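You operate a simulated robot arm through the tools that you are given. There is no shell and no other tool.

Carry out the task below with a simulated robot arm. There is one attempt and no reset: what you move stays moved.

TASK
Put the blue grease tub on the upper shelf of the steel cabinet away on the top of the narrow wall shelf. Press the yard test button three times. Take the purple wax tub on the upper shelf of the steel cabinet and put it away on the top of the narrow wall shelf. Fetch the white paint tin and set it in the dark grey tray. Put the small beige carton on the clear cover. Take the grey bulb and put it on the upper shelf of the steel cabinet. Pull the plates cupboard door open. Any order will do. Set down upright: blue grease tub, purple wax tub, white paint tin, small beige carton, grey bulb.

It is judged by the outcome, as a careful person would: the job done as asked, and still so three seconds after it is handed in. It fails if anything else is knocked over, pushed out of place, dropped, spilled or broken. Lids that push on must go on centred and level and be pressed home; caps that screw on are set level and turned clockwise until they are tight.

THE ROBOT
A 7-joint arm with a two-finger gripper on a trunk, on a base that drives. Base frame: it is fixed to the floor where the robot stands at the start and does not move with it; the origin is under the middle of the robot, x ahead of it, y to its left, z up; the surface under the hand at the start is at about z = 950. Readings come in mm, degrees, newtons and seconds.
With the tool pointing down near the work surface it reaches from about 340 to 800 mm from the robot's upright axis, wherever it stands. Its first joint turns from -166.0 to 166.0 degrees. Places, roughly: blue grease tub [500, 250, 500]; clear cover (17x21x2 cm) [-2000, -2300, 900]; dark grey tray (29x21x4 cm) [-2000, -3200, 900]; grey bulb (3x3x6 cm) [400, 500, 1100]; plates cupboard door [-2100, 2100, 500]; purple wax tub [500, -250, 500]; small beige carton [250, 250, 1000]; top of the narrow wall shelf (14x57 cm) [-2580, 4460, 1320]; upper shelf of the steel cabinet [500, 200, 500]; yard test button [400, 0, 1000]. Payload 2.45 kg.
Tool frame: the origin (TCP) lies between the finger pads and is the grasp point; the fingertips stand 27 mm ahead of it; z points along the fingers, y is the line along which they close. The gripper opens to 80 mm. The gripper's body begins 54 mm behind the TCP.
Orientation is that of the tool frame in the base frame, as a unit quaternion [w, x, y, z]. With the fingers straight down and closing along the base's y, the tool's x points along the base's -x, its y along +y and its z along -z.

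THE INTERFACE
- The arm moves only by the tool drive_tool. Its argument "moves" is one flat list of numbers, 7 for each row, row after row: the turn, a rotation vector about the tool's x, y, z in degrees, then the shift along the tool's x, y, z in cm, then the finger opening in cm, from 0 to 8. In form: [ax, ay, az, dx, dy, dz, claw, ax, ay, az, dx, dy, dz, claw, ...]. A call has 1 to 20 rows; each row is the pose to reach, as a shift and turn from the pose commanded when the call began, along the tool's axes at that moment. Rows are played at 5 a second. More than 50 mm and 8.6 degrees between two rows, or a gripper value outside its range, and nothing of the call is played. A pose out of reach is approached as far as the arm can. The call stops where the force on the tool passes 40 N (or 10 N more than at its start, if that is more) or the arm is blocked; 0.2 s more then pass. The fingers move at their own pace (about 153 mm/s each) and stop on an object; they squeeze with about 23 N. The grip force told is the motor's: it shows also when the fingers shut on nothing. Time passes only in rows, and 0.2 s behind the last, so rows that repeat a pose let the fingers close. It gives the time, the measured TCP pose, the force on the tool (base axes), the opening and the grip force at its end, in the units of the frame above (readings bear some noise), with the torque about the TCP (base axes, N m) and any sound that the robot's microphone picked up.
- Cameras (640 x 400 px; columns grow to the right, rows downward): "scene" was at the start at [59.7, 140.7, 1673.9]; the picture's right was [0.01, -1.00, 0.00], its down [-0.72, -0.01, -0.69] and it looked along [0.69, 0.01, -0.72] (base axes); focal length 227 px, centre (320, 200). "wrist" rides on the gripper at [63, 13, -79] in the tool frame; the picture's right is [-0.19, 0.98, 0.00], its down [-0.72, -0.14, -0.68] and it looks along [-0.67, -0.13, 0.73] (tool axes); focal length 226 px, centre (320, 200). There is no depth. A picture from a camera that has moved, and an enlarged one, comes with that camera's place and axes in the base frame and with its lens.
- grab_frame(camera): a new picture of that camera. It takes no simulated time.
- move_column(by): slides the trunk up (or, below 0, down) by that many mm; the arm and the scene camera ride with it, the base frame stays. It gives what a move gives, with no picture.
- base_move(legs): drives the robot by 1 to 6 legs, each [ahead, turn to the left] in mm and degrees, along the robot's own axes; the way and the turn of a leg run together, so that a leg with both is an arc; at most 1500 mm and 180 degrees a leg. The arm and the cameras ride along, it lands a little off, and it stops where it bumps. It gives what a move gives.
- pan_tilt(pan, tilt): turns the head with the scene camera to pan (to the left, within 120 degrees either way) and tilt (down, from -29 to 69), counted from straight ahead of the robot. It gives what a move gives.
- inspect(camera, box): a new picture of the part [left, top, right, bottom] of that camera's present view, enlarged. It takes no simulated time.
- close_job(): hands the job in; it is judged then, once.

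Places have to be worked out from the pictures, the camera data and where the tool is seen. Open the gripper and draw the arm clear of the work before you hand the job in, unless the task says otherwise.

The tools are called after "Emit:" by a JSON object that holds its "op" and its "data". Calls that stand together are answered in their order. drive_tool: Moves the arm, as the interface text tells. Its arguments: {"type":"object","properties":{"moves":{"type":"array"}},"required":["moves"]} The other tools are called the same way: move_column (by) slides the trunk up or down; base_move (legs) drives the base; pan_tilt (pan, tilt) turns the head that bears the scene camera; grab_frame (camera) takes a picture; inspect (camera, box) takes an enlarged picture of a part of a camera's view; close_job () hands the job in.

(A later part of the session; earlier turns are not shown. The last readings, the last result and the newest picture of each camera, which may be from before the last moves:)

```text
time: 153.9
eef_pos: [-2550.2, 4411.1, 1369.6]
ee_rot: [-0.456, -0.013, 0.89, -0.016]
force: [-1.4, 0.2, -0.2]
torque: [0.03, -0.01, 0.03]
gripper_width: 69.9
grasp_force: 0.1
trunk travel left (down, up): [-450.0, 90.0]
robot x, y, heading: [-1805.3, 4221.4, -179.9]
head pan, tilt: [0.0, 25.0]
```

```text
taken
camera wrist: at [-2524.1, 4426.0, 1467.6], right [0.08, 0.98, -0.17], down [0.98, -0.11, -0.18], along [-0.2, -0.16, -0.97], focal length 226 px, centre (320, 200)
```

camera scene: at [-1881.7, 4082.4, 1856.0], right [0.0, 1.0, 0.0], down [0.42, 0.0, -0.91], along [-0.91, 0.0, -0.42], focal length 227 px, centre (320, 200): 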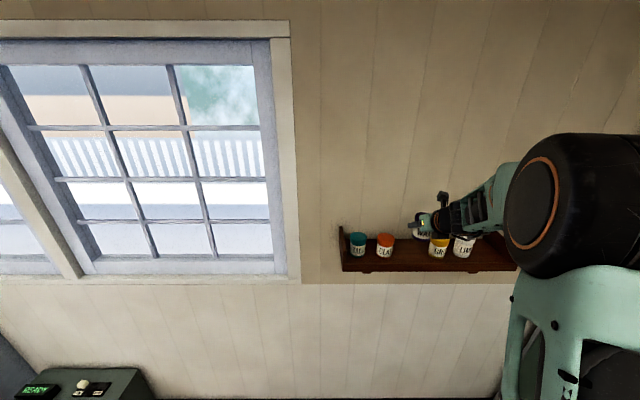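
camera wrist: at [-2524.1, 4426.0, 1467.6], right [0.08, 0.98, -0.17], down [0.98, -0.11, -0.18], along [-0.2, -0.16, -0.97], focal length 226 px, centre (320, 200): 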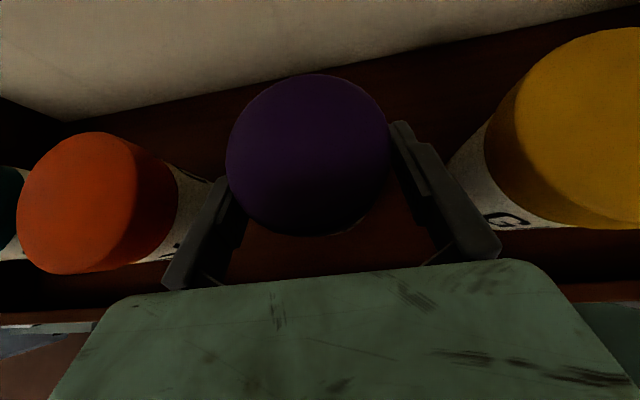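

The tub stands free. I back out along the tool axis.

Emit:
{"op": "drive_tool", "data": {"moves": [0, 0, 0, 0, 0, -1.5, 7, 0, 0, 0, 0, 0, -3, 7, 0, 0, 0, 0, 0, -5.5, 7, 0, 0, 0, 0, 0, -9, 7, 0, 0, 0, 0, 0, -13, 7, 0, 0, 0, 0, 0, -16, 7, 0, 0, 0, 0, 0, -16, 7]}}

Emit:
{"op": "grab_frame", "data": {"camera": "wrist"}}

Emit:
{"op": "inspect", "data": {"camera": "scene", "box": [325, 190, 525, 290]}}

```text
time: 155.5
eef_pos: [-2420.4, 4416.9, 1464.0]
ee_rot: [-0.456, -0.012, 0.89, -0.015]
force: [0.1, -0.1, -0.9]
torque: [0.0, 0.03, 0.02]
gripper_width: 70.0
grasp_force: 0.1
trunk travel left (down, up): [-450.0, 90.0]
robot x, y, heading: [-1806.8, 4226.4, -179.8]
head pan, tilt: [0.0, 25.0]
```

```text
taken
camera wrist: at [-2394.5, 4432.1, 1561.1], right [0.08, 0.98, -0.17], down [0.98, -0.11, -0.18], along [-0.2, -0.15, -0.97], focal length 226 px, centre (320, 200)
```

wrist: 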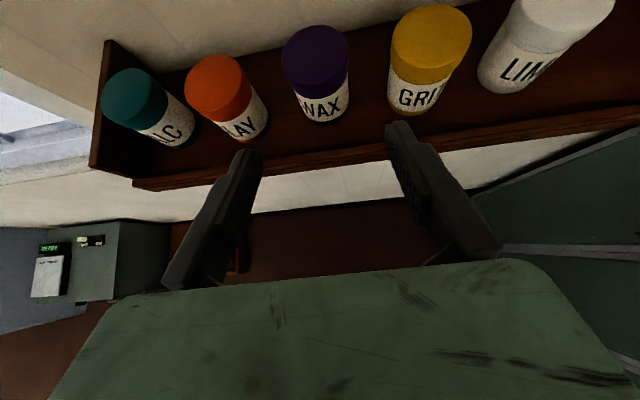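

```text
3.20 times, centred on (425, 240) of scene
camera zoom: at [-1880.5, 4082.5, 1856.0], right [0.0, 1.0, 0.0], down [0.42, 0.0, -0.91], along [-0.91, 0.0, -0.42], focal length 726 px, centre (-16, 72)
```

zoom: 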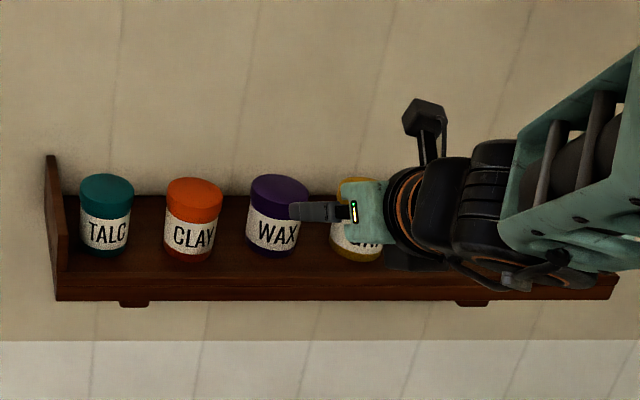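

The wax tub stands neatly between CLAY and GRIT. I back off a little to view the right end of the shelf for the second tub's slot.

Emit:
{"op": "base_move", "data": {"legs": [[-250, 0]]}}

Emit:
{"op": "grab_frame", "data": {"camera": "wrist"}}

Emit:
{"op": "inspect", "data": {"camera": "scene", "box": [325, 170, 485, 270]}}

```text
time: 157.3
eef_pos: [-2168.6, 4418.0, 1465.3]
ee_rot: [-0.458, -0.013, 0.889, -0.016]
force: [0.2, -0.1, -0.4]
torque: [0.02, -0.01, 0.02]
gripper_width: 70.0
grasp_force: 0.1
trunk travel left (down, up): [-450.0, 90.0]
robot x, y, heading: [-1551.9, 4225.3, -179.9]
head pan, tilt: [0.0, 25.0]
```

```text
taken
camera wrist: at [-2141.3, 4433.1, 1562.1], right [0.08, 0.98, -0.17], down [0.98, -0.11, -0.19], along [-0.2, -0.15, -0.97], focal length 226 px, centre (320, 200)
```

wrist: 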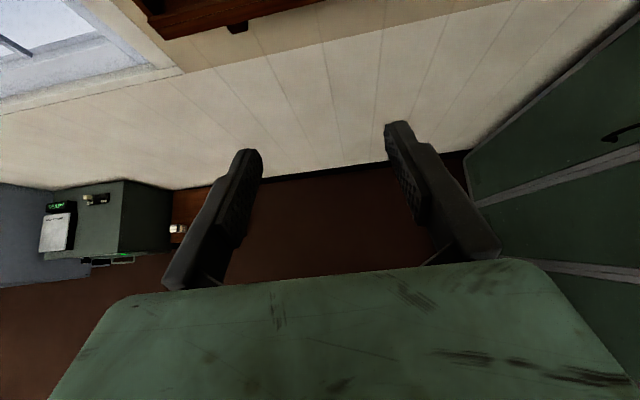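

```text
4.00 times, centred on (405, 220) of scene
camera zoom: at [-1626.9, 4083.2, 1856.2], right [0.0, 1.0, 0.0], down [0.42, 0.0, -0.91], along [-0.91, 0.0, -0.42], focal length 908 px, centre (-20, 120)
```

zoom: 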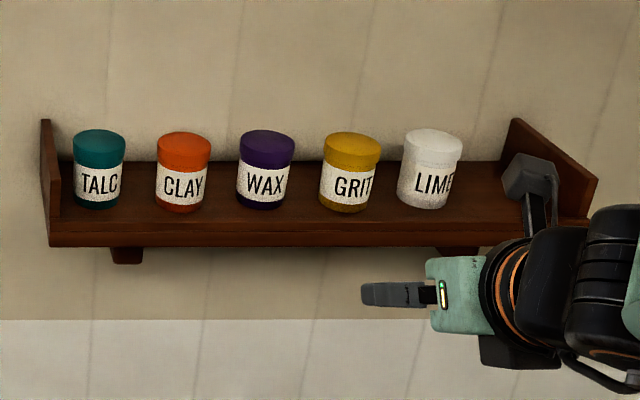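

The right-end gap (LIME edge y≈4632 to end board ≈4750) can take the grease tub the same way. Next, with an empty hand, I go to the sink counter to find the plates cupboard door.

Emit:
{"op": "base_move", "data": {"legs": [[-350, 0], [0, 90], [1400, 0], [720, 0], [0, -90]]}}

Emit:
{"op": "pan_tilt", "data": {"pan": 0, "tilt": 40}}

Emit:
{"op": "grab_frame", "data": {"camera": "scene"}}

```text
time: 177.6
eef_pos: [-1781.7, 2254.3, 1463.9]
ee_rot: [-0.456, -0.032, 0.889, -0.026]
force: [-0.1, 0.2, -0.2]
torque: [0.01, 0.01, 0.02]
gripper_width: 69.8
grasp_force: 0.1
trunk travel left (down, up): [-450.0, 90.0]
robot x, y, heading: [-1159.7, 2085.1, -177.5]
head pan, tilt: [0.0, 25.0]
```

```text
time: 178.4
eef_pos: [-1779.3, 2253.8, 1465.3]
ee_rot: [-0.457, -0.033, 0.888, -0.026]
force: [0.5, 0.7, 0.2]
torque: [0.0, 0.02, 0.02]
gripper_width: 70.0
grasp_force: 0.0
trunk travel left (down, up): [-450.0, 90.0]
robot x, y, heading: [-1157.9, 2085.6, -177.3]
head pan, tilt: [0.0, 40.0]
```

```text
taken
camera scene: at [-1218.5, 1944.1, 1832.8], right [-0.05, 1.0, 0.0], down [0.64, 0.03, -0.77], along [-0.77, -0.04, -0.64], focal length 227 px, centre (320, 200)
```

scene: 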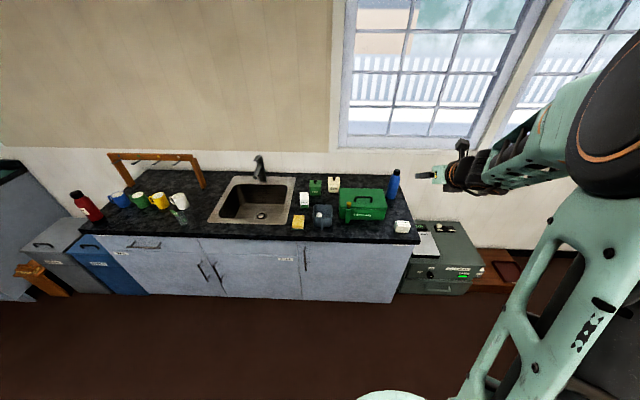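

Emit:
{"op": "inspect", "data": {"camera": "scene", "box": [80, 220, 420, 310]}}

Emit:
{"op": "inspect", "data": {"camera": "scene", "box": [260, 220, 420, 310]}}

Emit:
{"op": "inspect", "data": {"camera": "scene", "box": [90, 220, 260, 310]}}

```text
1.88 times, centred on (250, 265) of scene
camera zoom: at [-1218.5, 1944.1, 1832.8], right [-0.05, 1.0, 0.0], down [0.64, 0.03, -0.77], along [-0.77, -0.04, -0.64], focal length 427 px, centre (452, 78)
```

zoom: 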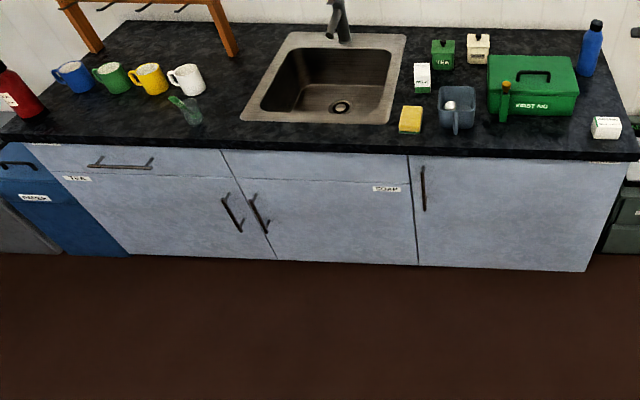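

```text
4.00 times, centred on (340, 265) of scene
camera zoom: at [-1218.5, 1944.1, 1832.8], right [-0.05, 1.0, 0.0], down [0.64, 0.03, -0.77], along [-0.77, -0.04, -0.64], focal length 908 px, centre (240, -60)
```

zoom: 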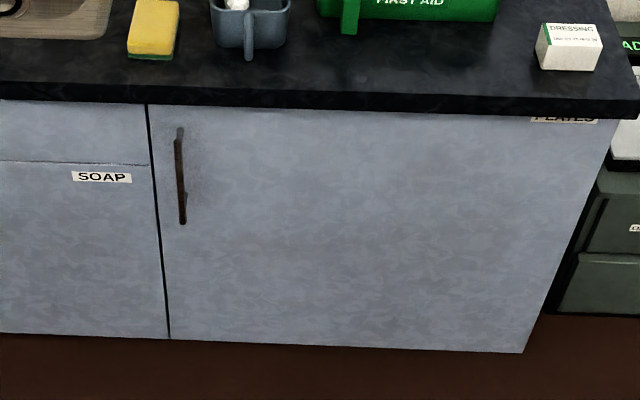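

```text
3.76 times, centred on (175, 265) of scene
camera zoom: at [-1218.5, 1944.1, 1832.8], right [-0.05, 1.0, 0.0], down [0.64, 0.03, -0.77], along [-0.77, -0.04, -0.64], focal length 854 px, centre (866, -45)
```

zoom: 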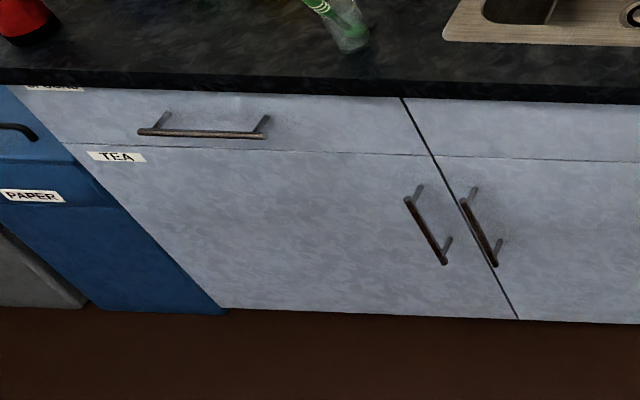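

The rightmost door carries the PLATES label (top right), with a vertical bar handle at its left edge near (-2050, 1800, z≈500–740), hinged on the right. I shift the base to y≈1740 so the handle is straight ahead and it can swing open past my right side.

Emit:
{"op": "base_move", "data": {"legs": [[0, 88], [345, 0], [0, -90.5]]}}

Emit:
{"op": "grab_frame", "data": {"camera": "scene"}}

```text
time: 188.5
eef_pos: [-1764.8, 1938.4, 1465.4]
ee_rot: [-0.457, -0.009, 0.889, -0.014]
force: [0.1, 0.7, -0.1]
torque: [0.02, 0.0, 0.0]
gripper_width: 70.0
grasp_force: 0.1
trunk travel left (down, up): [-450.0, 90.0]
robot x, y, heading: [-1148.7, 1737.5, 180.1]
head pan, tilt: [0.0, 40.0]
```

```text
taken
camera scene: at [-1217.2, 1600.4, 1832.8], right [0.0, 1.0, 0.0], down [0.64, 0.0, -0.77], along [-0.77, 0.0, -0.64], focal length 227 px, centre (320, 200)
```

scene: 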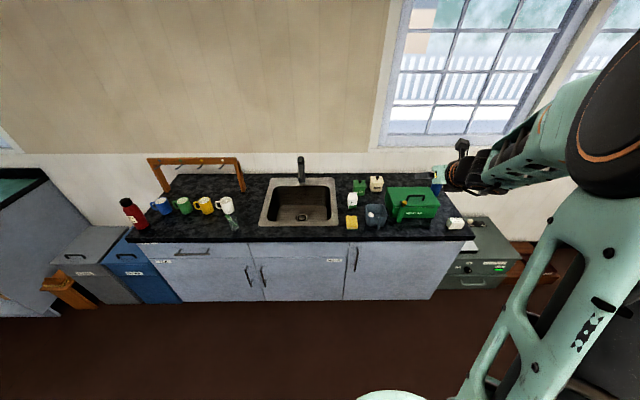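

Emit:
{"op": "inspect", "data": {"camera": "scene", "box": [320, 230, 480, 310]}}

Emit:
{"op": "move_column", "data": {"by": -450}}

Emit:
{"op": "grab_frame", "data": {"camera": "wrist"}}

Emit:
{"op": "grab_frame", "data": {"camera": "scene"}}

```text
4.00 times, centred on (400, 270) of scene
camera zoom: at [-1217.2, 1600.4, 1832.8], right [0.0, 1.0, 0.0], down [0.64, 0.0, -0.77], along [-0.77, 0.0, -0.64], focal length 908 px, centre (0, -80)
```

zoom: 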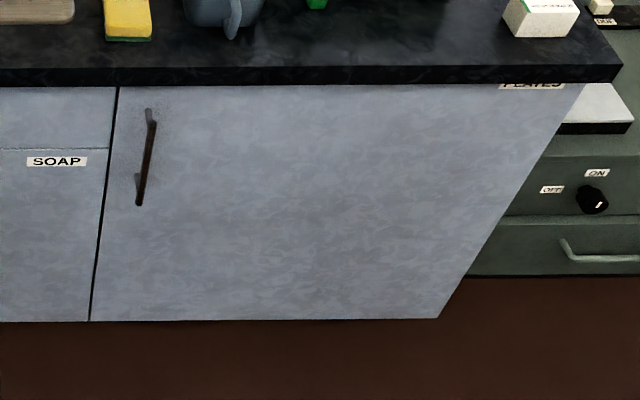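

```text
refused: -450 is not a number from -400 to 400
```

```text
taken
camera wrist: at [-1736.9, 1952.8, 1561.5], right [0.08, 0.98, -0.17], down [0.98, -0.11, -0.18], along [-0.2, -0.15, -0.97], focal length 226 px, centre (320, 200)
```

wrist: 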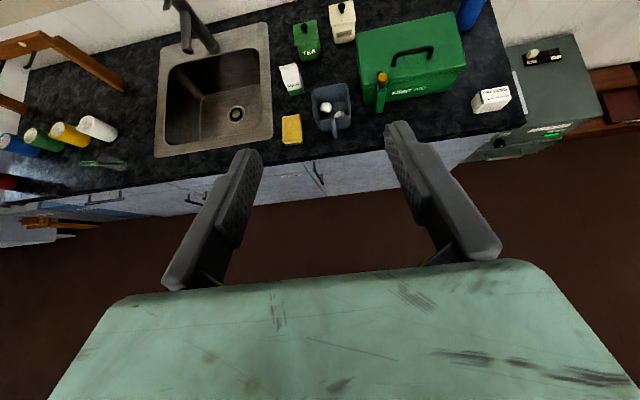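

```text
taken
camera scene: at [-1217.2, 1600.4, 1832.8], right [0.0, 1.0, 0.0], down [0.64, 0.0, -0.77], along [-0.77, 0.0, -0.64], focal length 227 px, centre (320, 200)
```

scene: 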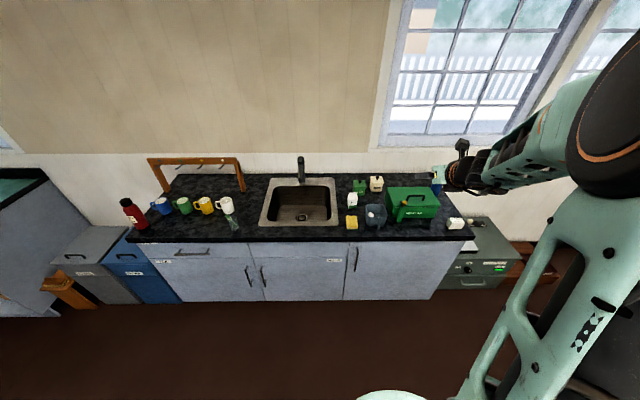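

The handle triangulates to about (-2028, 1813), z from 610 to 790. I lower the trunk (in two steps) and bring the hand down in front of it.

Emit:
{"op": "move_column", "data": {"by": -400}}

Emit:
{"op": "drive_tool", "data": {"moves": [0, 0, 0, -3, 0, 2.2, 7, 0, 0, 0, -6, 0, 4.4, 7, 0, 0, 0, -9, 0, 6.6, 7, 0, 0, 0, -12, 0, 8.8, 7, 0, 0, 0, -15, -1, 11, 7, 0, 0, 0, -18, -2, 13.2, 7, 0, 0, 0, -21, -3, 15.4, 7, 0, 0, 0, -24, -4, 17.6, 7, 0, 0, 0, -24, -4, 17.6, 7]}}

Emit:
{"op": "grab_frame", "data": {"camera": "wrist"}}

Emit:
{"op": "grab_frame", "data": {"camera": "scene"}}

```text
time: 192.3
eef_pos: [-1764.2, 1936.7, 1064.6]
ee_rot: [-0.457, -0.01, 0.889, -0.014]
force: [-0.4, 0.0, 1.0]
torque: [-0.01, 0.0, 0.0]
gripper_width: 70.0
grasp_force: 0.1
trunk travel left (down, up): [-50.0, 490.0]
robot x, y, heading: [-1152.3, 1742.8, 179.9]
head pan, tilt: [0.0, 40.0]
```

```text
time: 194.3
eef_pos: [-1767.1, 1894.7, 766.3]
ee_rot: [-0.456, -0.01, 0.89, -0.014]
force: [-0.3, -0.3, 0.4]
torque: [0.01, 0.02, 0.01]
gripper_width: 69.9
grasp_force: 0.0
trunk travel left (down, up): [-50.0, 490.0]
robot x, y, heading: [-1149.8, 1741.2, 179.9]
head pan, tilt: [0.0, 40.0]
```

```text
taken
camera wrist: at [-1739.9, 1910.0, 863.9], right [0.08, 0.98, -0.17], down [0.98, -0.11, -0.18], along [-0.2, -0.15, -0.97], focal length 226 px, centre (320, 200)
```

wrist: 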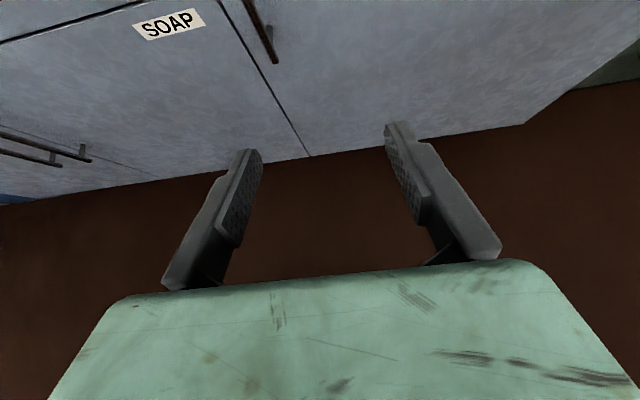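

```text
taken
camera scene: at [-1217.7, 1600.3, 1432.7], right [0.0, 1.0, 0.0], down [0.64, 0.0, -0.77], along [-0.77, 0.0, -0.64], focal length 227 px, centre (320, 200)
```

scene: 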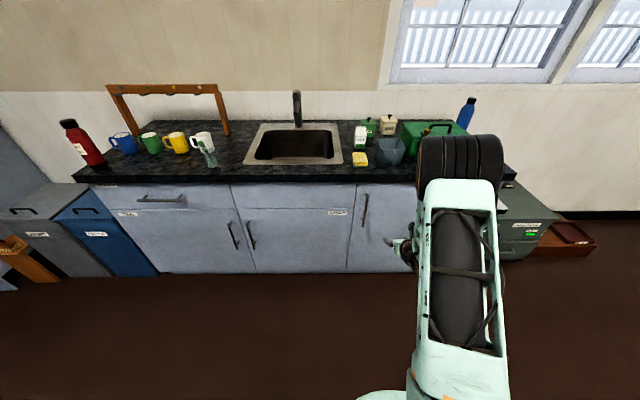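

Emit:
{"op": "inspect", "data": {"camera": "scene", "box": [320, 170, 440, 280]}}

Emit:
{"op": "inspect", "data": {"camera": "wrist", "box": [200, 0, 360, 100]}}

```text
3.64 times, centred on (380, 225) of scene
camera zoom: at [-1217.7, 1600.3, 1432.7], right [0.0, 1.0, 0.0], down [0.64, 0.0, -0.77], along [-0.77, 0.0, -0.64], focal length 825 px, centre (102, 109)
```

zoom: 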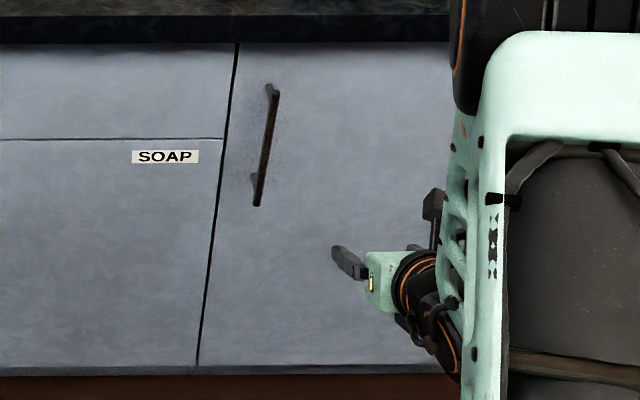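

```text
4.00 times, centred on (280, 50) of wrist
camera zoom: at [-1739.9, 1910.0, 863.9], right [0.08, 0.98, -0.17], down [0.98, -0.11, -0.18], along [-0.2, -0.15, -0.97], focal length 904 px, centre (480, 800)
```

zoom: 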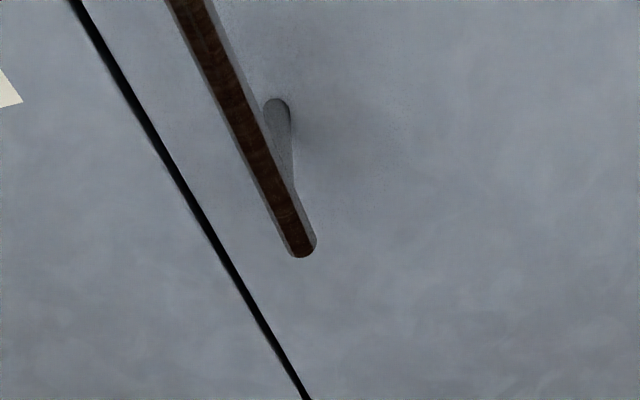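

Handle bar is near x≈-2018, y≈1815. I move the open hand to about 85 mm in front of it at z≈690.

Emit:
{"op": "drive_tool", "data": {"moves": [0, 0, 0, 0.7, -1.5, 3.7, 7, 0, 0, 0, 1.5, -3, 7.3, 7, 0, 0, 0, 2.2, -4.4, 11, 7, 0, 0, 0, 2.9, -5.9, 14.7, 7, 0, 0, 0, 3.7, -7.4, 18.3, 7, 0, 0, 0, 3.7, -7.4, 18.3, 7]}}

Emit:
{"op": "grab_frame", "data": {"camera": "wrist"}}

Emit:
{"op": "inspect", "data": {"camera": "scene", "box": [320, 170, 440, 280]}}

```text
time: 195.8
eef_pos: [-1933.9, 1813.9, 691.8]
ee_rot: [-0.456, -0.011, 0.89, -0.015]
force: [-0.6, 0.1, 0.9]
torque: [0.02, 0.01, -0.03]
gripper_width: 69.7
grasp_force: 0.0
trunk travel left (down, up): [-50.0, 490.0]
robot x, y, heading: [-1148.6, 1739.7, 179.8]
head pan, tilt: [0.0, 40.0]
```

```text
taken
camera wrist: at [-1907.4, 1829.0, 788.8], right [0.08, 0.98, -0.17], down [0.98, -0.11, -0.18], along [-0.2, -0.15, -0.97], focal length 226 px, centre (320, 200)
```

wrist: 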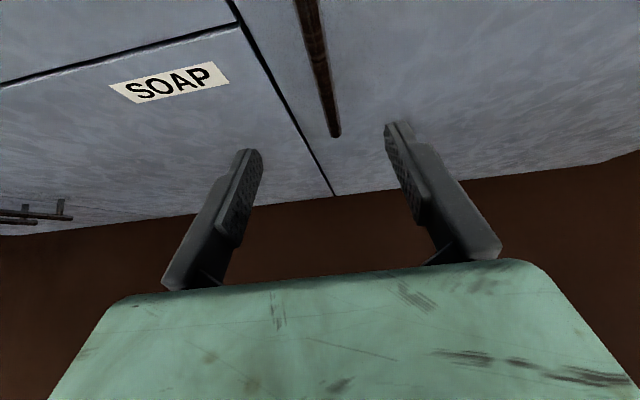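

```text
3.64 times, centred on (380, 225) of scene
camera zoom: at [-1217.6, 1600.1, 1432.7], right [0.0, 1.0, 0.0], down [0.64, 0.0, -0.77], along [-0.77, 0.0, -0.64], focal length 825 px, centre (102, 109)
```

zoom: 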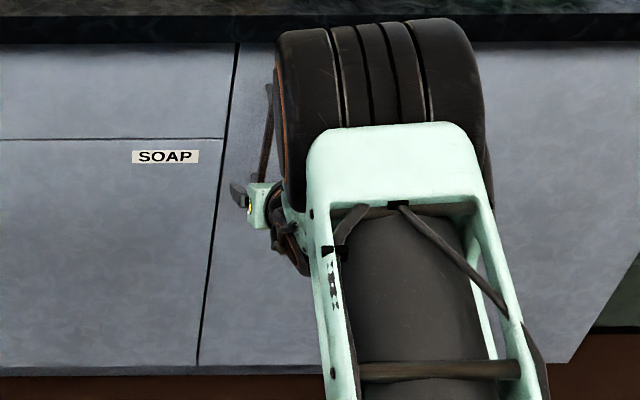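

The bar is at (-2014, 1817). I move straight in 72 mm so it lies between the pads, then close on it.

Emit:
{"op": "drive_tool", "data": {"moves": [0, 0, 0, 1.05, 0.13, 1.46, 7, 0, 0, 0, 2.1, 0.26, 2.92, 7, 0, 0, 0, 3.15, 0.4, 4.38, 7, 0, 0, 0, 4.2, 0.5, 5.84, 7, 0, 0, 0, 4.2, 0.5, 5.84, 7]}}

Emit:
{"op": "grab_frame", "data": {"camera": "wrist"}}

```text
time: 196.9
eef_pos: [-2005.9, 1815.6, 691.8]
ee_rot: [-0.456, -0.01, 0.89, -0.014]
force: [0.4, -0.7, 0.7]
torque: [0.0, 0.01, 0.04]
gripper_width: 70.1
grasp_force: 0.1
trunk travel left (down, up): [-50.0, 490.0]
robot x, y, heading: [-1150.6, 1743.0, 179.9]
head pan, tilt: [0.0, 40.0]
```

```text
taken
camera wrist: at [-1979.2, 1830.4, 790.1], right [0.08, 0.98, -0.17], down [0.98, -0.11, -0.18], along [-0.2, -0.15, -0.97], focal length 226 px, centre (320, 200)
```

wrist: 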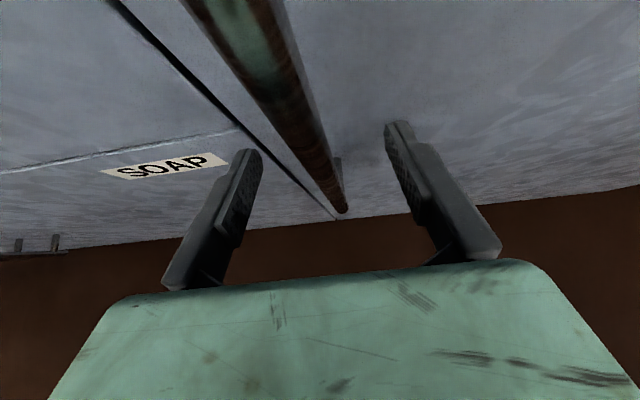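

Emit:
{"op": "drive_tool", "data": {"moves": [0, 0, 0, 0, 0, 0, 4, 0, 0, 0, 0, 0, 0, 0, 0, 0, 0, 0, 0, 0, 0, 0, 0, 0, 0, 0, 0, 0]}}

Emit:
{"op": "grab_frame", "data": {"camera": "wrist"}}

```text
time: 197.9
eef_pos: [-2006.1, 1817.8, 691.5]
ee_rot: [-0.456, -0.009, 0.89, -0.014]
force: [-1.4, 13.9, -4.5]
torque: [0.84, -0.32, -0.08]
gripper_width: 11.9
grasp_force: 38.4
trunk travel left (down, up): [-50.0, 490.0]
robot x, y, heading: [-1150.9, 1738.6, 179.9]
head pan, tilt: [0.0, 40.0]
```

```text
taken
camera wrist: at [-1979.0, 1832.9, 789.5], right [0.09, 0.98, -0.17], down [0.98, -0.12, -0.18], along [-0.2, -0.15, -0.97], focal length 226 px, centre (320, 200)
```

wrist: 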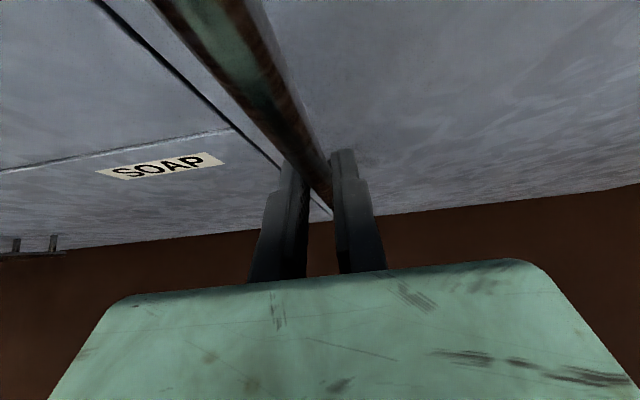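

The bar is gripped (11.9 mm). Hinge is at about (-2052, 2415), so I pull the handle along an arc of ~600 mm radius, turning the hand with the door; first the initial 4°.

Emit:
{"op": "drive_tool", "data": {"moves": [0.81, -0.02, -0.58, -0.61, 0.15, -0.85, 0, 1.62, -0.03, -1.17, -1.22, 0.31, -1.69, 0, 3.25, -0.06, -2.34, -2.43, 0.49, -3.38, 0, 3.25, -0.06, -2.34, -2.43, 0.49, -3.38, 0]}}

Emit:
{"op": "grab_frame", "data": {"camera": "wrist"}}

```text
time: 198.9
eef_pos: [-1965.3, 1821.9, 692.9]
ee_rot: [-0.455, -0.041, 0.889, -0.031]
force: [-2.6, 13.2, -7.9]
torque: [0.76, 0.13, -0.04]
gripper_width: 11.7
grasp_force: 38.6
trunk travel left (down, up): [-50.0, 490.0]
robot x, y, heading: [-1148.3, 1742.5, 179.7]
head pan, tilt: [0.0, 40.0]
```

```text
taken
camera wrist: at [-1939.1, 1839.5, 789.5], right [0.01, 0.98, -0.17], down [0.98, -0.04, -0.18], along [-0.19, -0.17, -0.97], focal length 226 px, centre (320, 200)
```

wrist: 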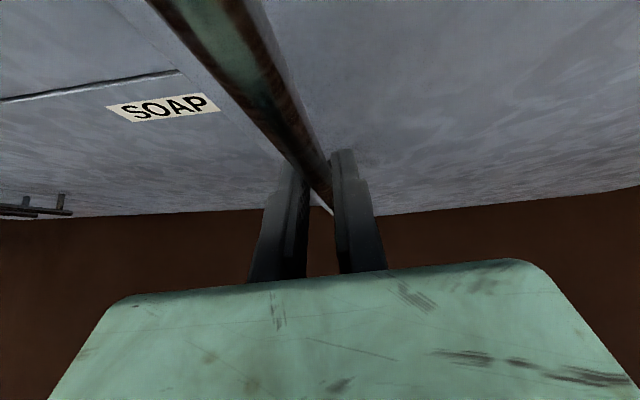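

The door follows with little force. I continue the arc to about 28°.

Emit:
{"op": "drive_tool", "data": {"moves": [1.62, -0.03, -1.17, -1.2, 0.15, -1.7, 0, 3.25, -0.07, -2.34, -2.43, 0.29, -3.39, 0, 6.5, -0.13, -4.67, -4.84, 0.88, -6.76, 0, 9.74, -0.2, -7.01, -7.22, 1.74, -10.08, 0, 12.99, -0.27, -9.34, -9.55, 2.89, -13.35, 0, 16.24, -0.33, -11.68, -11.82, 4.32, -16.55, 0, 19.49, -0.4, -14.02, -14.03, 6.01, -19.68, 0, 19.49, -0.4, -14.02, -14.03, 6.01, -19.68, 0]}}

Emit:
{"op": "grab_frame", "data": {"camera": "wrist"}}

Emit:
{"op": "grab_frame", "data": {"camera": "scene"}}

```text
time: 200.8
eef_pos: [-1730.5, 1907.6, 693.4]
ee_rot: [-0.441, -0.226, 0.86, -0.124]
force: [-5.6, 10.4, 3.6]
torque: [0.52, 0.79, 0.1]
gripper_width: 11.7
grasp_force: 38.4
trunk travel left (down, up): [-50.0, 490.0]
robot x, y, heading: [-1150.1, 1741.2, 179.6]
head pan, tilt: [0.0, 40.0]
```

```text
taken
camera wrist: at [-1714.0, 1932.4, 789.6], right [-0.39, 0.9, -0.17], down [0.91, 0.36, -0.19], along [-0.11, -0.23, -0.97], focal length 226 px, centre (320, 200)
```

wrist: 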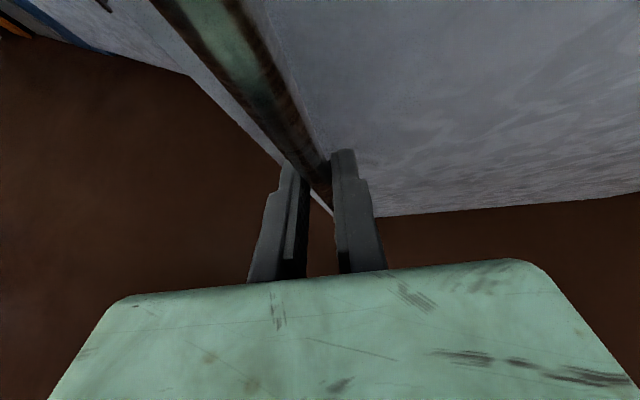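

```text
taken
camera scene: at [-1216.8, 1601.4, 1432.9], right [0.0, 1.0, 0.0], down [0.64, 0.0, -0.77], along [-0.77, 0.0, -0.64], focal length 227 px, centre (320, 200)
```

scene: 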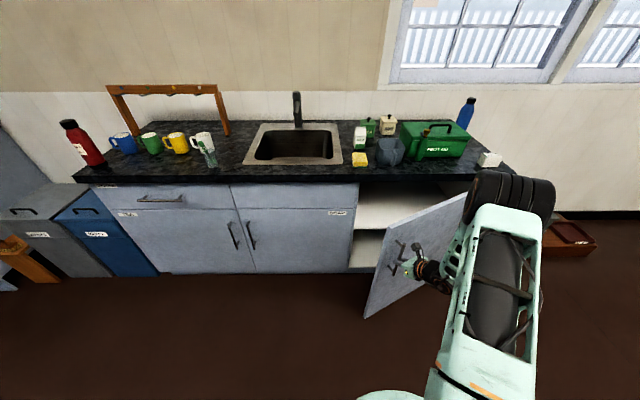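

The door is about 28° open. I continue the arc toward 52°.

Emit:
{"op": "drive_tool", "data": {"moves": [3.25, -0.07, -2.34, -2.43, 0.29, -3.39, 0, 6.5, -0.13, -4.67, -4.83, 0.87, -6.74, 0, 9.74, -0.2, -7.01, -7.21, 1.74, -10.07, 0, 12.99, -0.27, -9.34, -9.54, 2.9, -13.34, 0, 16.24, -0.33, -11.68, -11.81, 4.31, -16.54, 0, 19.49, -0.4, -14.02, -14.02, 6.02, -19.66, 0, 19.49, -0.4, -14.02, -14.02, 6.02, -19.66, 0]}}

Emit:
{"op": "grab_frame", "data": {"camera": "wrist"}}

Emit:
{"op": "grab_frame", "data": {"camera": "scene"}}

```text
time: 201.9
eef_pos: [-1592.3, 2020.4, 692.8]
ee_rot: [-0.417, -0.357, 0.813, -0.194]
force: [7.5, -10.9, 15.0]
torque: [0.32, 0.67, -0.05]
gripper_width: 11.9
grasp_force: 37.9
trunk travel left (down, up): [-50.0, 490.0]
robot x, y, heading: [-1147.0, 1742.0, 180.0]
head pan, tilt: [0.0, 40.0]
stopped in row 5: the force on the tool passed its limit at 44 N (the readings are from after the stop); the commanded pose is now the measured one
```

```text
taken
camera wrist: at [-1583.8, 2052.0, 789.2], right [-0.65, 0.74, -0.18], down [0.76, 0.62, -0.19], along [-0.03, -0.26, -0.97], focal length 226 px, centre (320, 200)
```

wrist: 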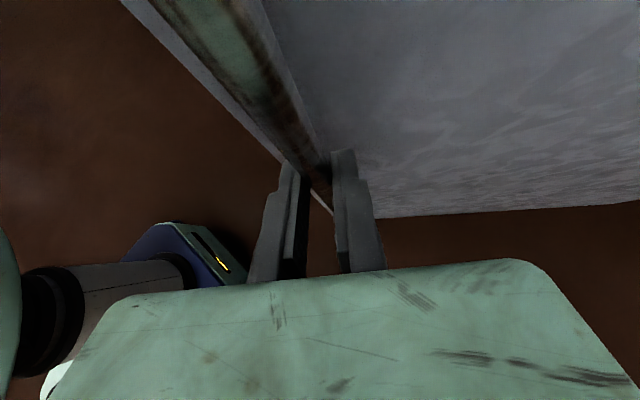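

```text
taken
camera scene: at [-1216.8, 1598.0, 1432.4], right [0.0, 1.0, 0.0], down [0.64, 0.0, -0.77], along [-0.77, 0.0, -0.64], focal length 227 px, centre (320, 200)
```

scene: 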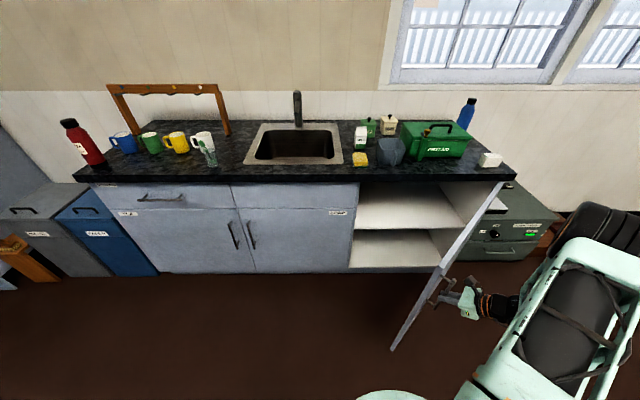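

The door is about 46° open and the arm is near its limit on this side. I release the handle, back off from it and raise the trunk to clear the door's top.

Emit:
{"op": "drive_tool", "data": {"moves": [0, 0, 0, 0, 0, 0, 5, 0, 0, 0, 0, 0, 0, 7, 0, 0, 0, 0, 0, -2, 7, 0, 0, 0, 0, 0, -4.5, 7, 0, 0, 0, 0, 0, -7, 7, 0, 0, 0, 0, 0, -7, 7]}}

Emit:
{"op": "grab_frame", "data": {"camera": "wrist"}}

Emit:
{"op": "grab_frame", "data": {"camera": "scene"}}

```text
time: 203.3
eef_pos: [-1551.9, 2066.3, 733.6]
ee_rot: [-0.415, -0.356, 0.814, -0.194]
force: [1.7, 0.3, 0.2]
torque: [-0.04, -0.01, -0.05]
gripper_width: 70.2
grasp_force: 0.0
trunk travel left (down, up): [-50.0, 490.0]
robot x, y, heading: [-1146.4, 1740.8, 179.8]
head pan, tilt: [0.0, 40.0]
```

```text
taken
camera wrist: at [-1544.3, 2097.1, 829.9], right [-0.65, 0.74, -0.18], down [0.76, 0.62, -0.19], along [-0.03, -0.26, -0.97], focal length 226 px, centre (320, 200)
```

wrist: 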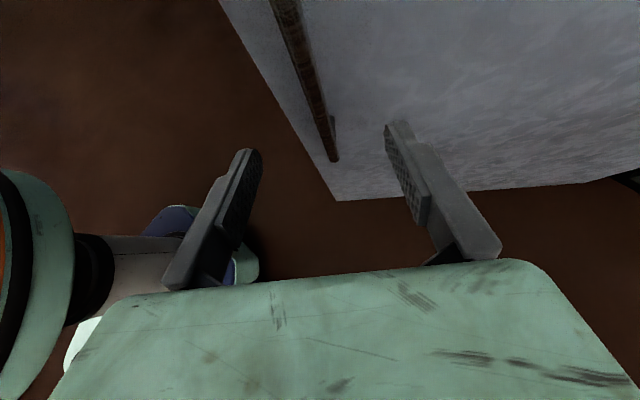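

```text
taken
camera scene: at [-1216.8, 1600.6, 1432.8], right [0.0, 1.0, 0.0], down [0.64, 0.0, -0.77], along [-0.77, 0.0, -0.64], focal length 227 px, centre (320, 200)
```

scene: 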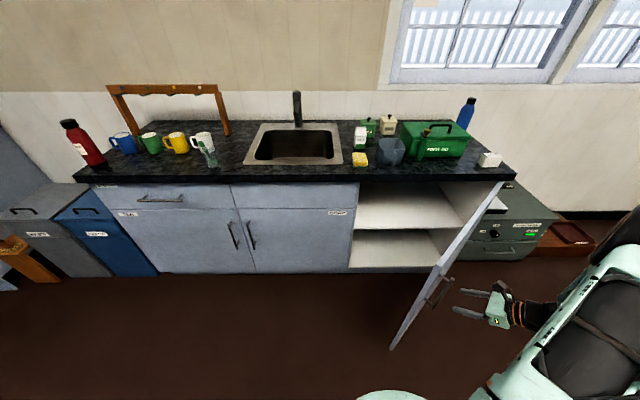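

The door stays put at about 48°. I raise the trunk, swing the hand back to point at the wall, and carry it over to the inner side of the door.

Emit:
{"op": "move_column", "data": {"by": 320}}

Emit:
{"op": "drive_tool", "data": {"moves": [-5.66, 0.14, 4.03, 2.27, -1.71, 3.25, 0, -11.3, 0.29, 8.06, 4.54, -3.41, 6.5, 0, -17, 0.43, 12.1, 6.81, -5.12, 9.75, 0, -22.6, 0.57, 16.1, 9.08, -6.82, 13, 0, -28.3, 0.71, 20.1, 11.35, -8.53, 16.25, 0, -33.9, 0.86, 24.2, 13.6, -10.2, 19.5, 0, -39.6, 1.0, 28.2, 15.89, -11.94, 22.75, 0, -39.6, 1.0, 28.2, 15.89, -11.94, 22.75, 0]}}

Emit:
{"op": "grab_frame", "data": {"camera": "wrist"}}

Emit:
{"op": "grab_frame", "data": {"camera": "scene"}}

```text
time: 206.4
eef_pos: [-1552.0, 2067.2, 1051.4]
ee_rot: [-0.416, -0.356, 0.814, -0.194]
force: [-0.3, 0.3, 0.7]
torque: [0.02, 0.02, -0.01]
gripper_width: 70.1
grasp_force: 0.1
trunk travel left (down, up): [-370.0, 170.0]
robot x, y, heading: [-1148.9, 1736.1, 179.8]
head pan, tilt: [0.0, 40.0]
```

```text
time: 208.2
eef_pos: [-1643.1, 1809.8, 1055.2]
ee_rot: [-0.457, -0.028, 0.889, -0.025]
force: [-1.3, -0.7, -1.0]
torque: [0.01, 0.0, 0.0]
gripper_width: 0.0
grasp_force: 23.0
out of reach, approached as far as the arm can: row 7, 8
trunk travel left (down, up): [-370.0, 170.0]
robot x, y, heading: [-1153.0, 1737.6, 179.7]
head pan, tilt: [0.0, 40.0]
```

```text
taken
camera wrist: at [-1616.5, 1825.2, 1151.3], right [0.04, 0.98, -0.18], down [0.98, -0.07, -0.19], along [-0.2, -0.17, -0.97], focal length 226 px, centre (320, 200)
```

wrist: 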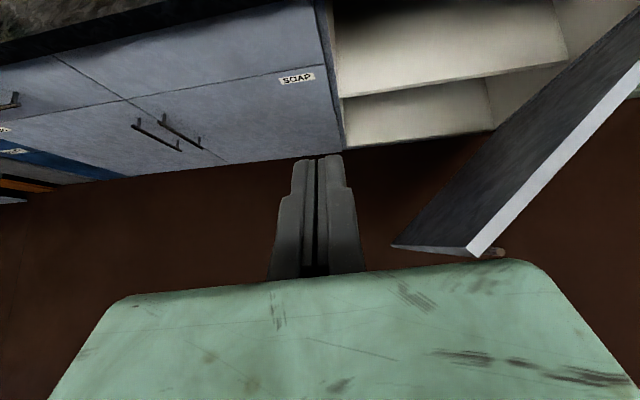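

```text
taken
camera scene: at [-1217.6, 1598.9, 1752.6], right [0.0, 1.0, 0.0], down [0.64, 0.0, -0.77], along [-0.77, 0.0, -0.64], focal length 227 px, centre (320, 200)
```

scene: 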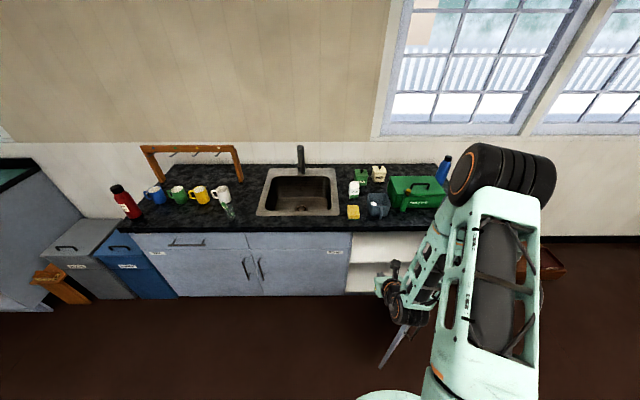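

The hand is on the inner side of the door. I lower the trunk so the closed fingers are below the door's top.

Emit:
{"op": "move_column", "data": {"by": -320}}

Emit:
{"op": "grab_frame", "data": {"camera": "wrist"}}

Emit:
{"op": "grab_frame", "data": {"camera": "scene"}}

```text
time: 211.4
eef_pos: [-1642.7, 1810.5, 733.8]
ee_rot: [-0.458, -0.029, 0.888, -0.027]
force: [-0.2, 0.2, -0.6]
torque: [0.03, 0.0, -0.02]
gripper_width: 0.0
grasp_force: 23.5
trunk travel left (down, up): [-50.0, 490.0]
robot x, y, heading: [-1149.6, 1740.1, 180.0]
head pan, tilt: [0.0, 40.0]
```

```text
taken
camera wrist: at [-1616.1, 1826.6, 831.4], right [0.04, 0.98, -0.18], down [0.98, -0.07, -0.19], along [-0.2, -0.17, -0.97], focal length 226 px, centre (320, 200)
```

wrist: 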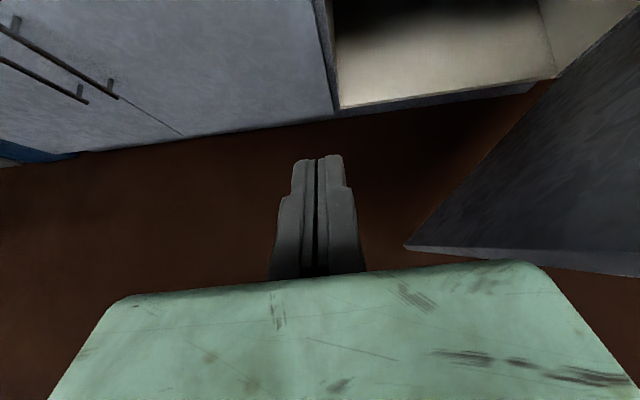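

```text
taken
camera scene: at [-1217.1, 1600.4, 1432.8], right [0.0, 1.0, 0.0], down [0.64, 0.0, -0.77], along [-0.77, 0.0, -0.64], focal length 227 px, centre (320, 200)
```

scene: 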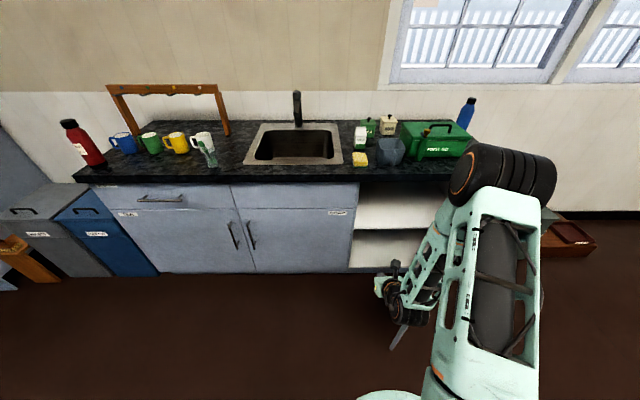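

I now sweep the hand to the right (+y) to push the door wider from inside.

Emit:
{"op": "drive_tool", "data": {"moves": [0, 0, 0, 0, 4, 0, 0, 0, 0, 0, 0, 8, 0, 0, 0, 0, 0, 0, 12, 0, 0, 0, 0, 0, 0, 16, 0, 0, 0, 0, 0, 0, 19, 0, 0, 0, 0, 0, 0, 22, 0, 0, 0, 0, 0, 0, 25, 0, 0, 0, 0, 0, 0, 28, 0, 0, 0, 0, 0, 0, 31, 0, 0, 0, 0, 0, 0, 34, 0, 0]}}

Emit:
{"op": "grab_frame", "data": {"camera": "wrist"}}

Emit:
{"op": "grab_frame", "data": {"camera": "scene"}}

```text
time: 213.6
eef_pos: [-1667.9, 2148.6, 728.1]
ee_rot: [-0.458, -0.029, 0.888, -0.026]
force: [-0.2, -0.9, 0.5]
torque: [-0.01, -0.04, 0.01]
gripper_width: 0.1
grasp_force: 22.8
trunk travel left (down, up): [-50.0, 490.0]
robot x, y, heading: [-1147.9, 1739.0, 179.9]
head pan, tilt: [0.0, 40.0]
```

```text
taken
camera wrist: at [-1641.4, 2165.0, 826.3], right [0.04, 0.98, -0.18], down [0.98, -0.07, -0.19], along [-0.2, -0.17, -0.97], focal length 226 px, centre (320, 200)
```

wrist: 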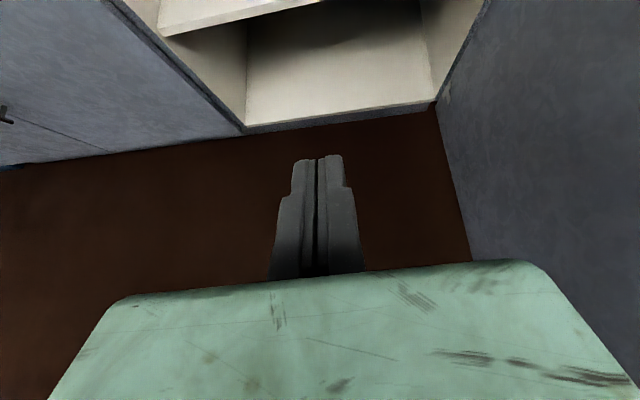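

```text
taken
camera scene: at [-1217.2, 1600.4, 1432.8], right [0.0, 1.0, 0.0], down [0.64, 0.0, -0.77], along [-0.77, 0.0, -0.64], focal length 227 px, centre (320, 200)
```

scene: 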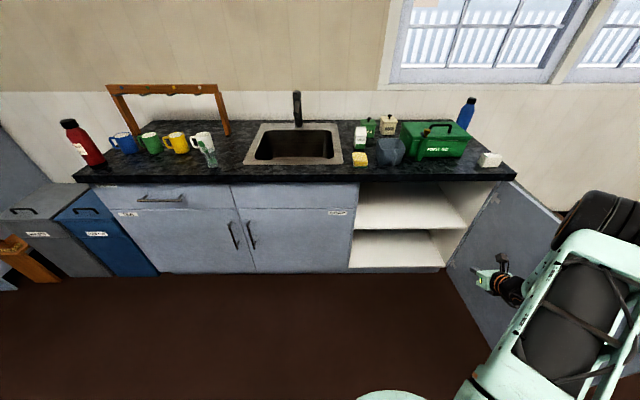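

The door has swung wide open, near 90°. I draw the hand back left away from it and raise the trunk for travel.

Emit:
{"op": "drive_tool", "data": {"moves": [0, 0, 0, 0, -4, 0, 0, 0, 0, 0, 0, -8, 0, 0, 0, 0, 0, 0, -12, 0, 0, 0, 0, 0, 0, -15, 0, 0, 0, 0, 0, 0, -15, 0, 0]}}

Emit:
{"op": "move_column", "data": {"by": 350}}

Emit:
{"op": "grab_frame", "data": {"camera": "scene"}}

Emit:
{"op": "grab_frame", "data": {"camera": "wrist"}}

```text
time: 214.8
eef_pos: [-1655.5, 1998.6, 731.5]
ee_rot: [-0.458, -0.028, 0.888, -0.025]
force: [0.2, -0.8, 0.3]
torque: [0.03, -0.01, -0.03]
gripper_width: 0.0
grasp_force: 22.9
trunk travel left (down, up): [-50.0, 490.0]
robot x, y, heading: [-1147.4, 1741.8, 180.0]
head pan, tilt: [0.0, 40.0]
```

```text
time: 218.2
eef_pos: [-1656.4, 1999.1, 1080.9]
ee_rot: [-0.457, -0.029, 0.888, -0.027]
force: [0.0, -0.1, 0.4]
torque: [-0.02, -0.02, 0.0]
gripper_width: 0.0
grasp_force: 22.9
trunk travel left (down, up): [-400.0, 140.0]
robot x, y, heading: [-1150.1, 1744.6, 179.8]
head pan, tilt: [0.0, 40.0]
```

```text
taken
camera scene: at [-1217.3, 1600.6, 1782.7], right [0.0, 1.0, 0.0], down [0.64, 0.0, -0.77], along [-0.77, 0.0, -0.64], focal length 227 px, centre (320, 200)
```

scene: 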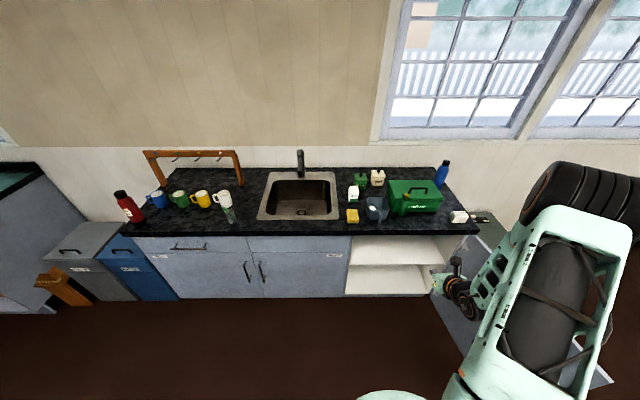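

```text
taken
camera wrist: at [-1629.7, 2016.2, 1178.0], right [0.04, 0.98, -0.18], down [0.98, -0.07, -0.19], along [-0.2, -0.17, -0.97], focal length 226 px, centre (320, 200)
```

wrist: 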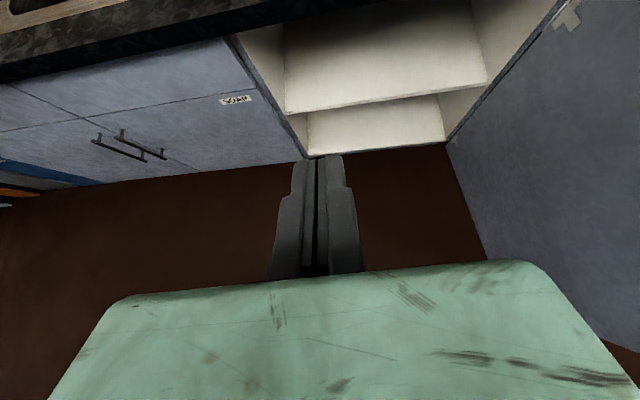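

The door stands at about 97°. Now I go back to the bench for the grease tub: drive to about (-950, 254) facing the cabinet.

Emit:
{"op": "base_move", "data": {"legs": [[0, 97.7], [1480, 0], [0, 82.5]]}}

Emit:
{"op": "pan_tilt", "data": {"pan": 5, "tilt": 35}}

Emit:
{"op": "grab_frame", "data": {"camera": "scene"}}

```text
time: 233.5
eef_pos: [-419.4, 60.6, 1082.1]
ee_rot: [-0.039, 0.887, 0.054, 0.457]
force: [-0.8, -0.4, -0.1]
torque: [-0.03, 0.02, 0.03]
gripper_width: 0.2
grasp_force: 23.3
trunk travel left (down, up): [-400.0, 140.0]
robot x, y, heading: [-937.5, 290.7, 3.2]
head pan, tilt: [0.0, 40.0]
```

```text
time: 234.2
eef_pos: [-419.9, 59.6, 1081.4]
ee_rot: [-0.04, 0.887, 0.056, 0.458]
force: [-1.1, 0.6, 0.9]
torque: [0.0, 0.0, 0.03]
gripper_width: 0.1
grasp_force: 22.9
trunk travel left (down, up): [-400.0, 140.0]
robot x, y, heading: [-940.2, 287.4, 3.3]
head pan, tilt: [5.0, 35.0]
```

```text
taken
camera scene: at [-881.6, 440.4, 1790.3], right [0.14, -0.99, 0.0], down [-0.57, -0.08, -0.82], along [0.81, 0.12, -0.57], focal length 227 px, centre (320, 200)
```

scene: 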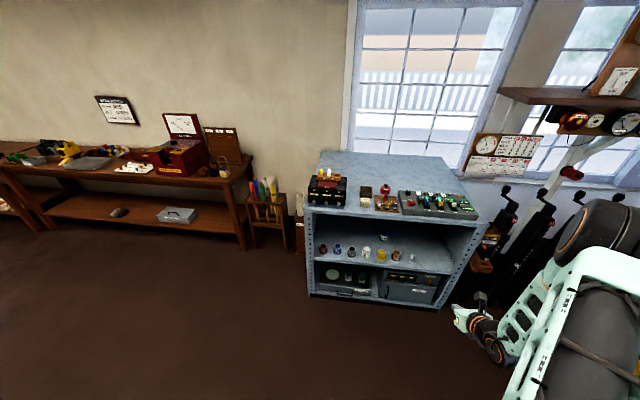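

I square the heading, then extend and lower the arm toward the configuration that worked for the wax tub.

Emit:
{"op": "base_move", "data": {"legs": [[0, -3.2]]}}

Emit:
{"op": "drive_tool", "data": {"moves": [0, 0, 0, 1, -1.5, 3, 8, 0, 0, 0, 2, -3, 6, 8, 0, 0, 0, 3, -4.5, 9, 8, 0, 0, 0, 4, -6, 12, 8, 0, 0, 0, 4.5, -7.5, 15, 8, 0, 0, 0, 5, -9, 18, 8, 0, 0, 0, 5, -9, 18, 8]}}

Emit:
{"op": "grab_frame", "data": {"camera": "scene"}}

```text
time: 235.0
eef_pos: [-432.1, 31.2, 1080.9]
ee_rot: [-0.028, 0.888, 0.031, 0.457]
force: [-0.7, 0.3, 0.3]
torque: [0.02, 0.0, 0.0]
gripper_width: 0.1
grasp_force: 22.6
trunk travel left (down, up): [-400.0, 140.0]
robot x, y, heading: [-945.1, 289.4, 0.2]
head pan, tilt: [5.0, 35.0]
```

```text
time: 236.6
eef_pos: [-265.1, 137.5, 1020.0]
ee_rot: [-0.027, 0.888, 0.03, 0.458]
force: [-1.1, 0.6, 0.1]
torque: [0.0, -0.02, 0.02]
gripper_width: 80.0
grasp_force: 0.2
trunk travel left (down, up): [-400.0, 140.0]
robot x, y, heading: [-939.9, 289.5, 0.4]
head pan, tilt: [5.0, 35.0]
```

```text
taken
camera scene: at [-873.7, 436.7, 1790.4], right [0.09, -1.0, 0.0], down [-0.57, -0.05, -0.82], along [0.82, 0.07, -0.57], focal length 227 px, centre (320, 200)
```

scene: 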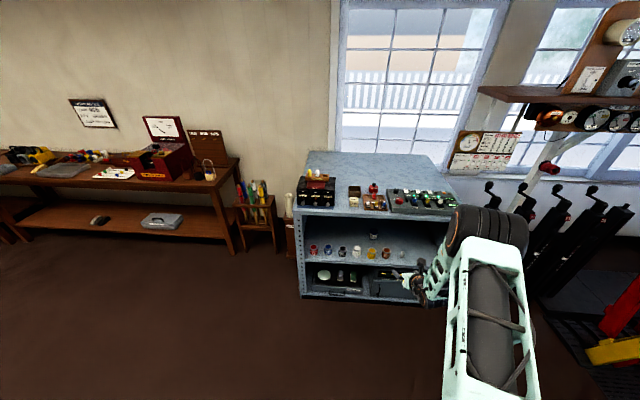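

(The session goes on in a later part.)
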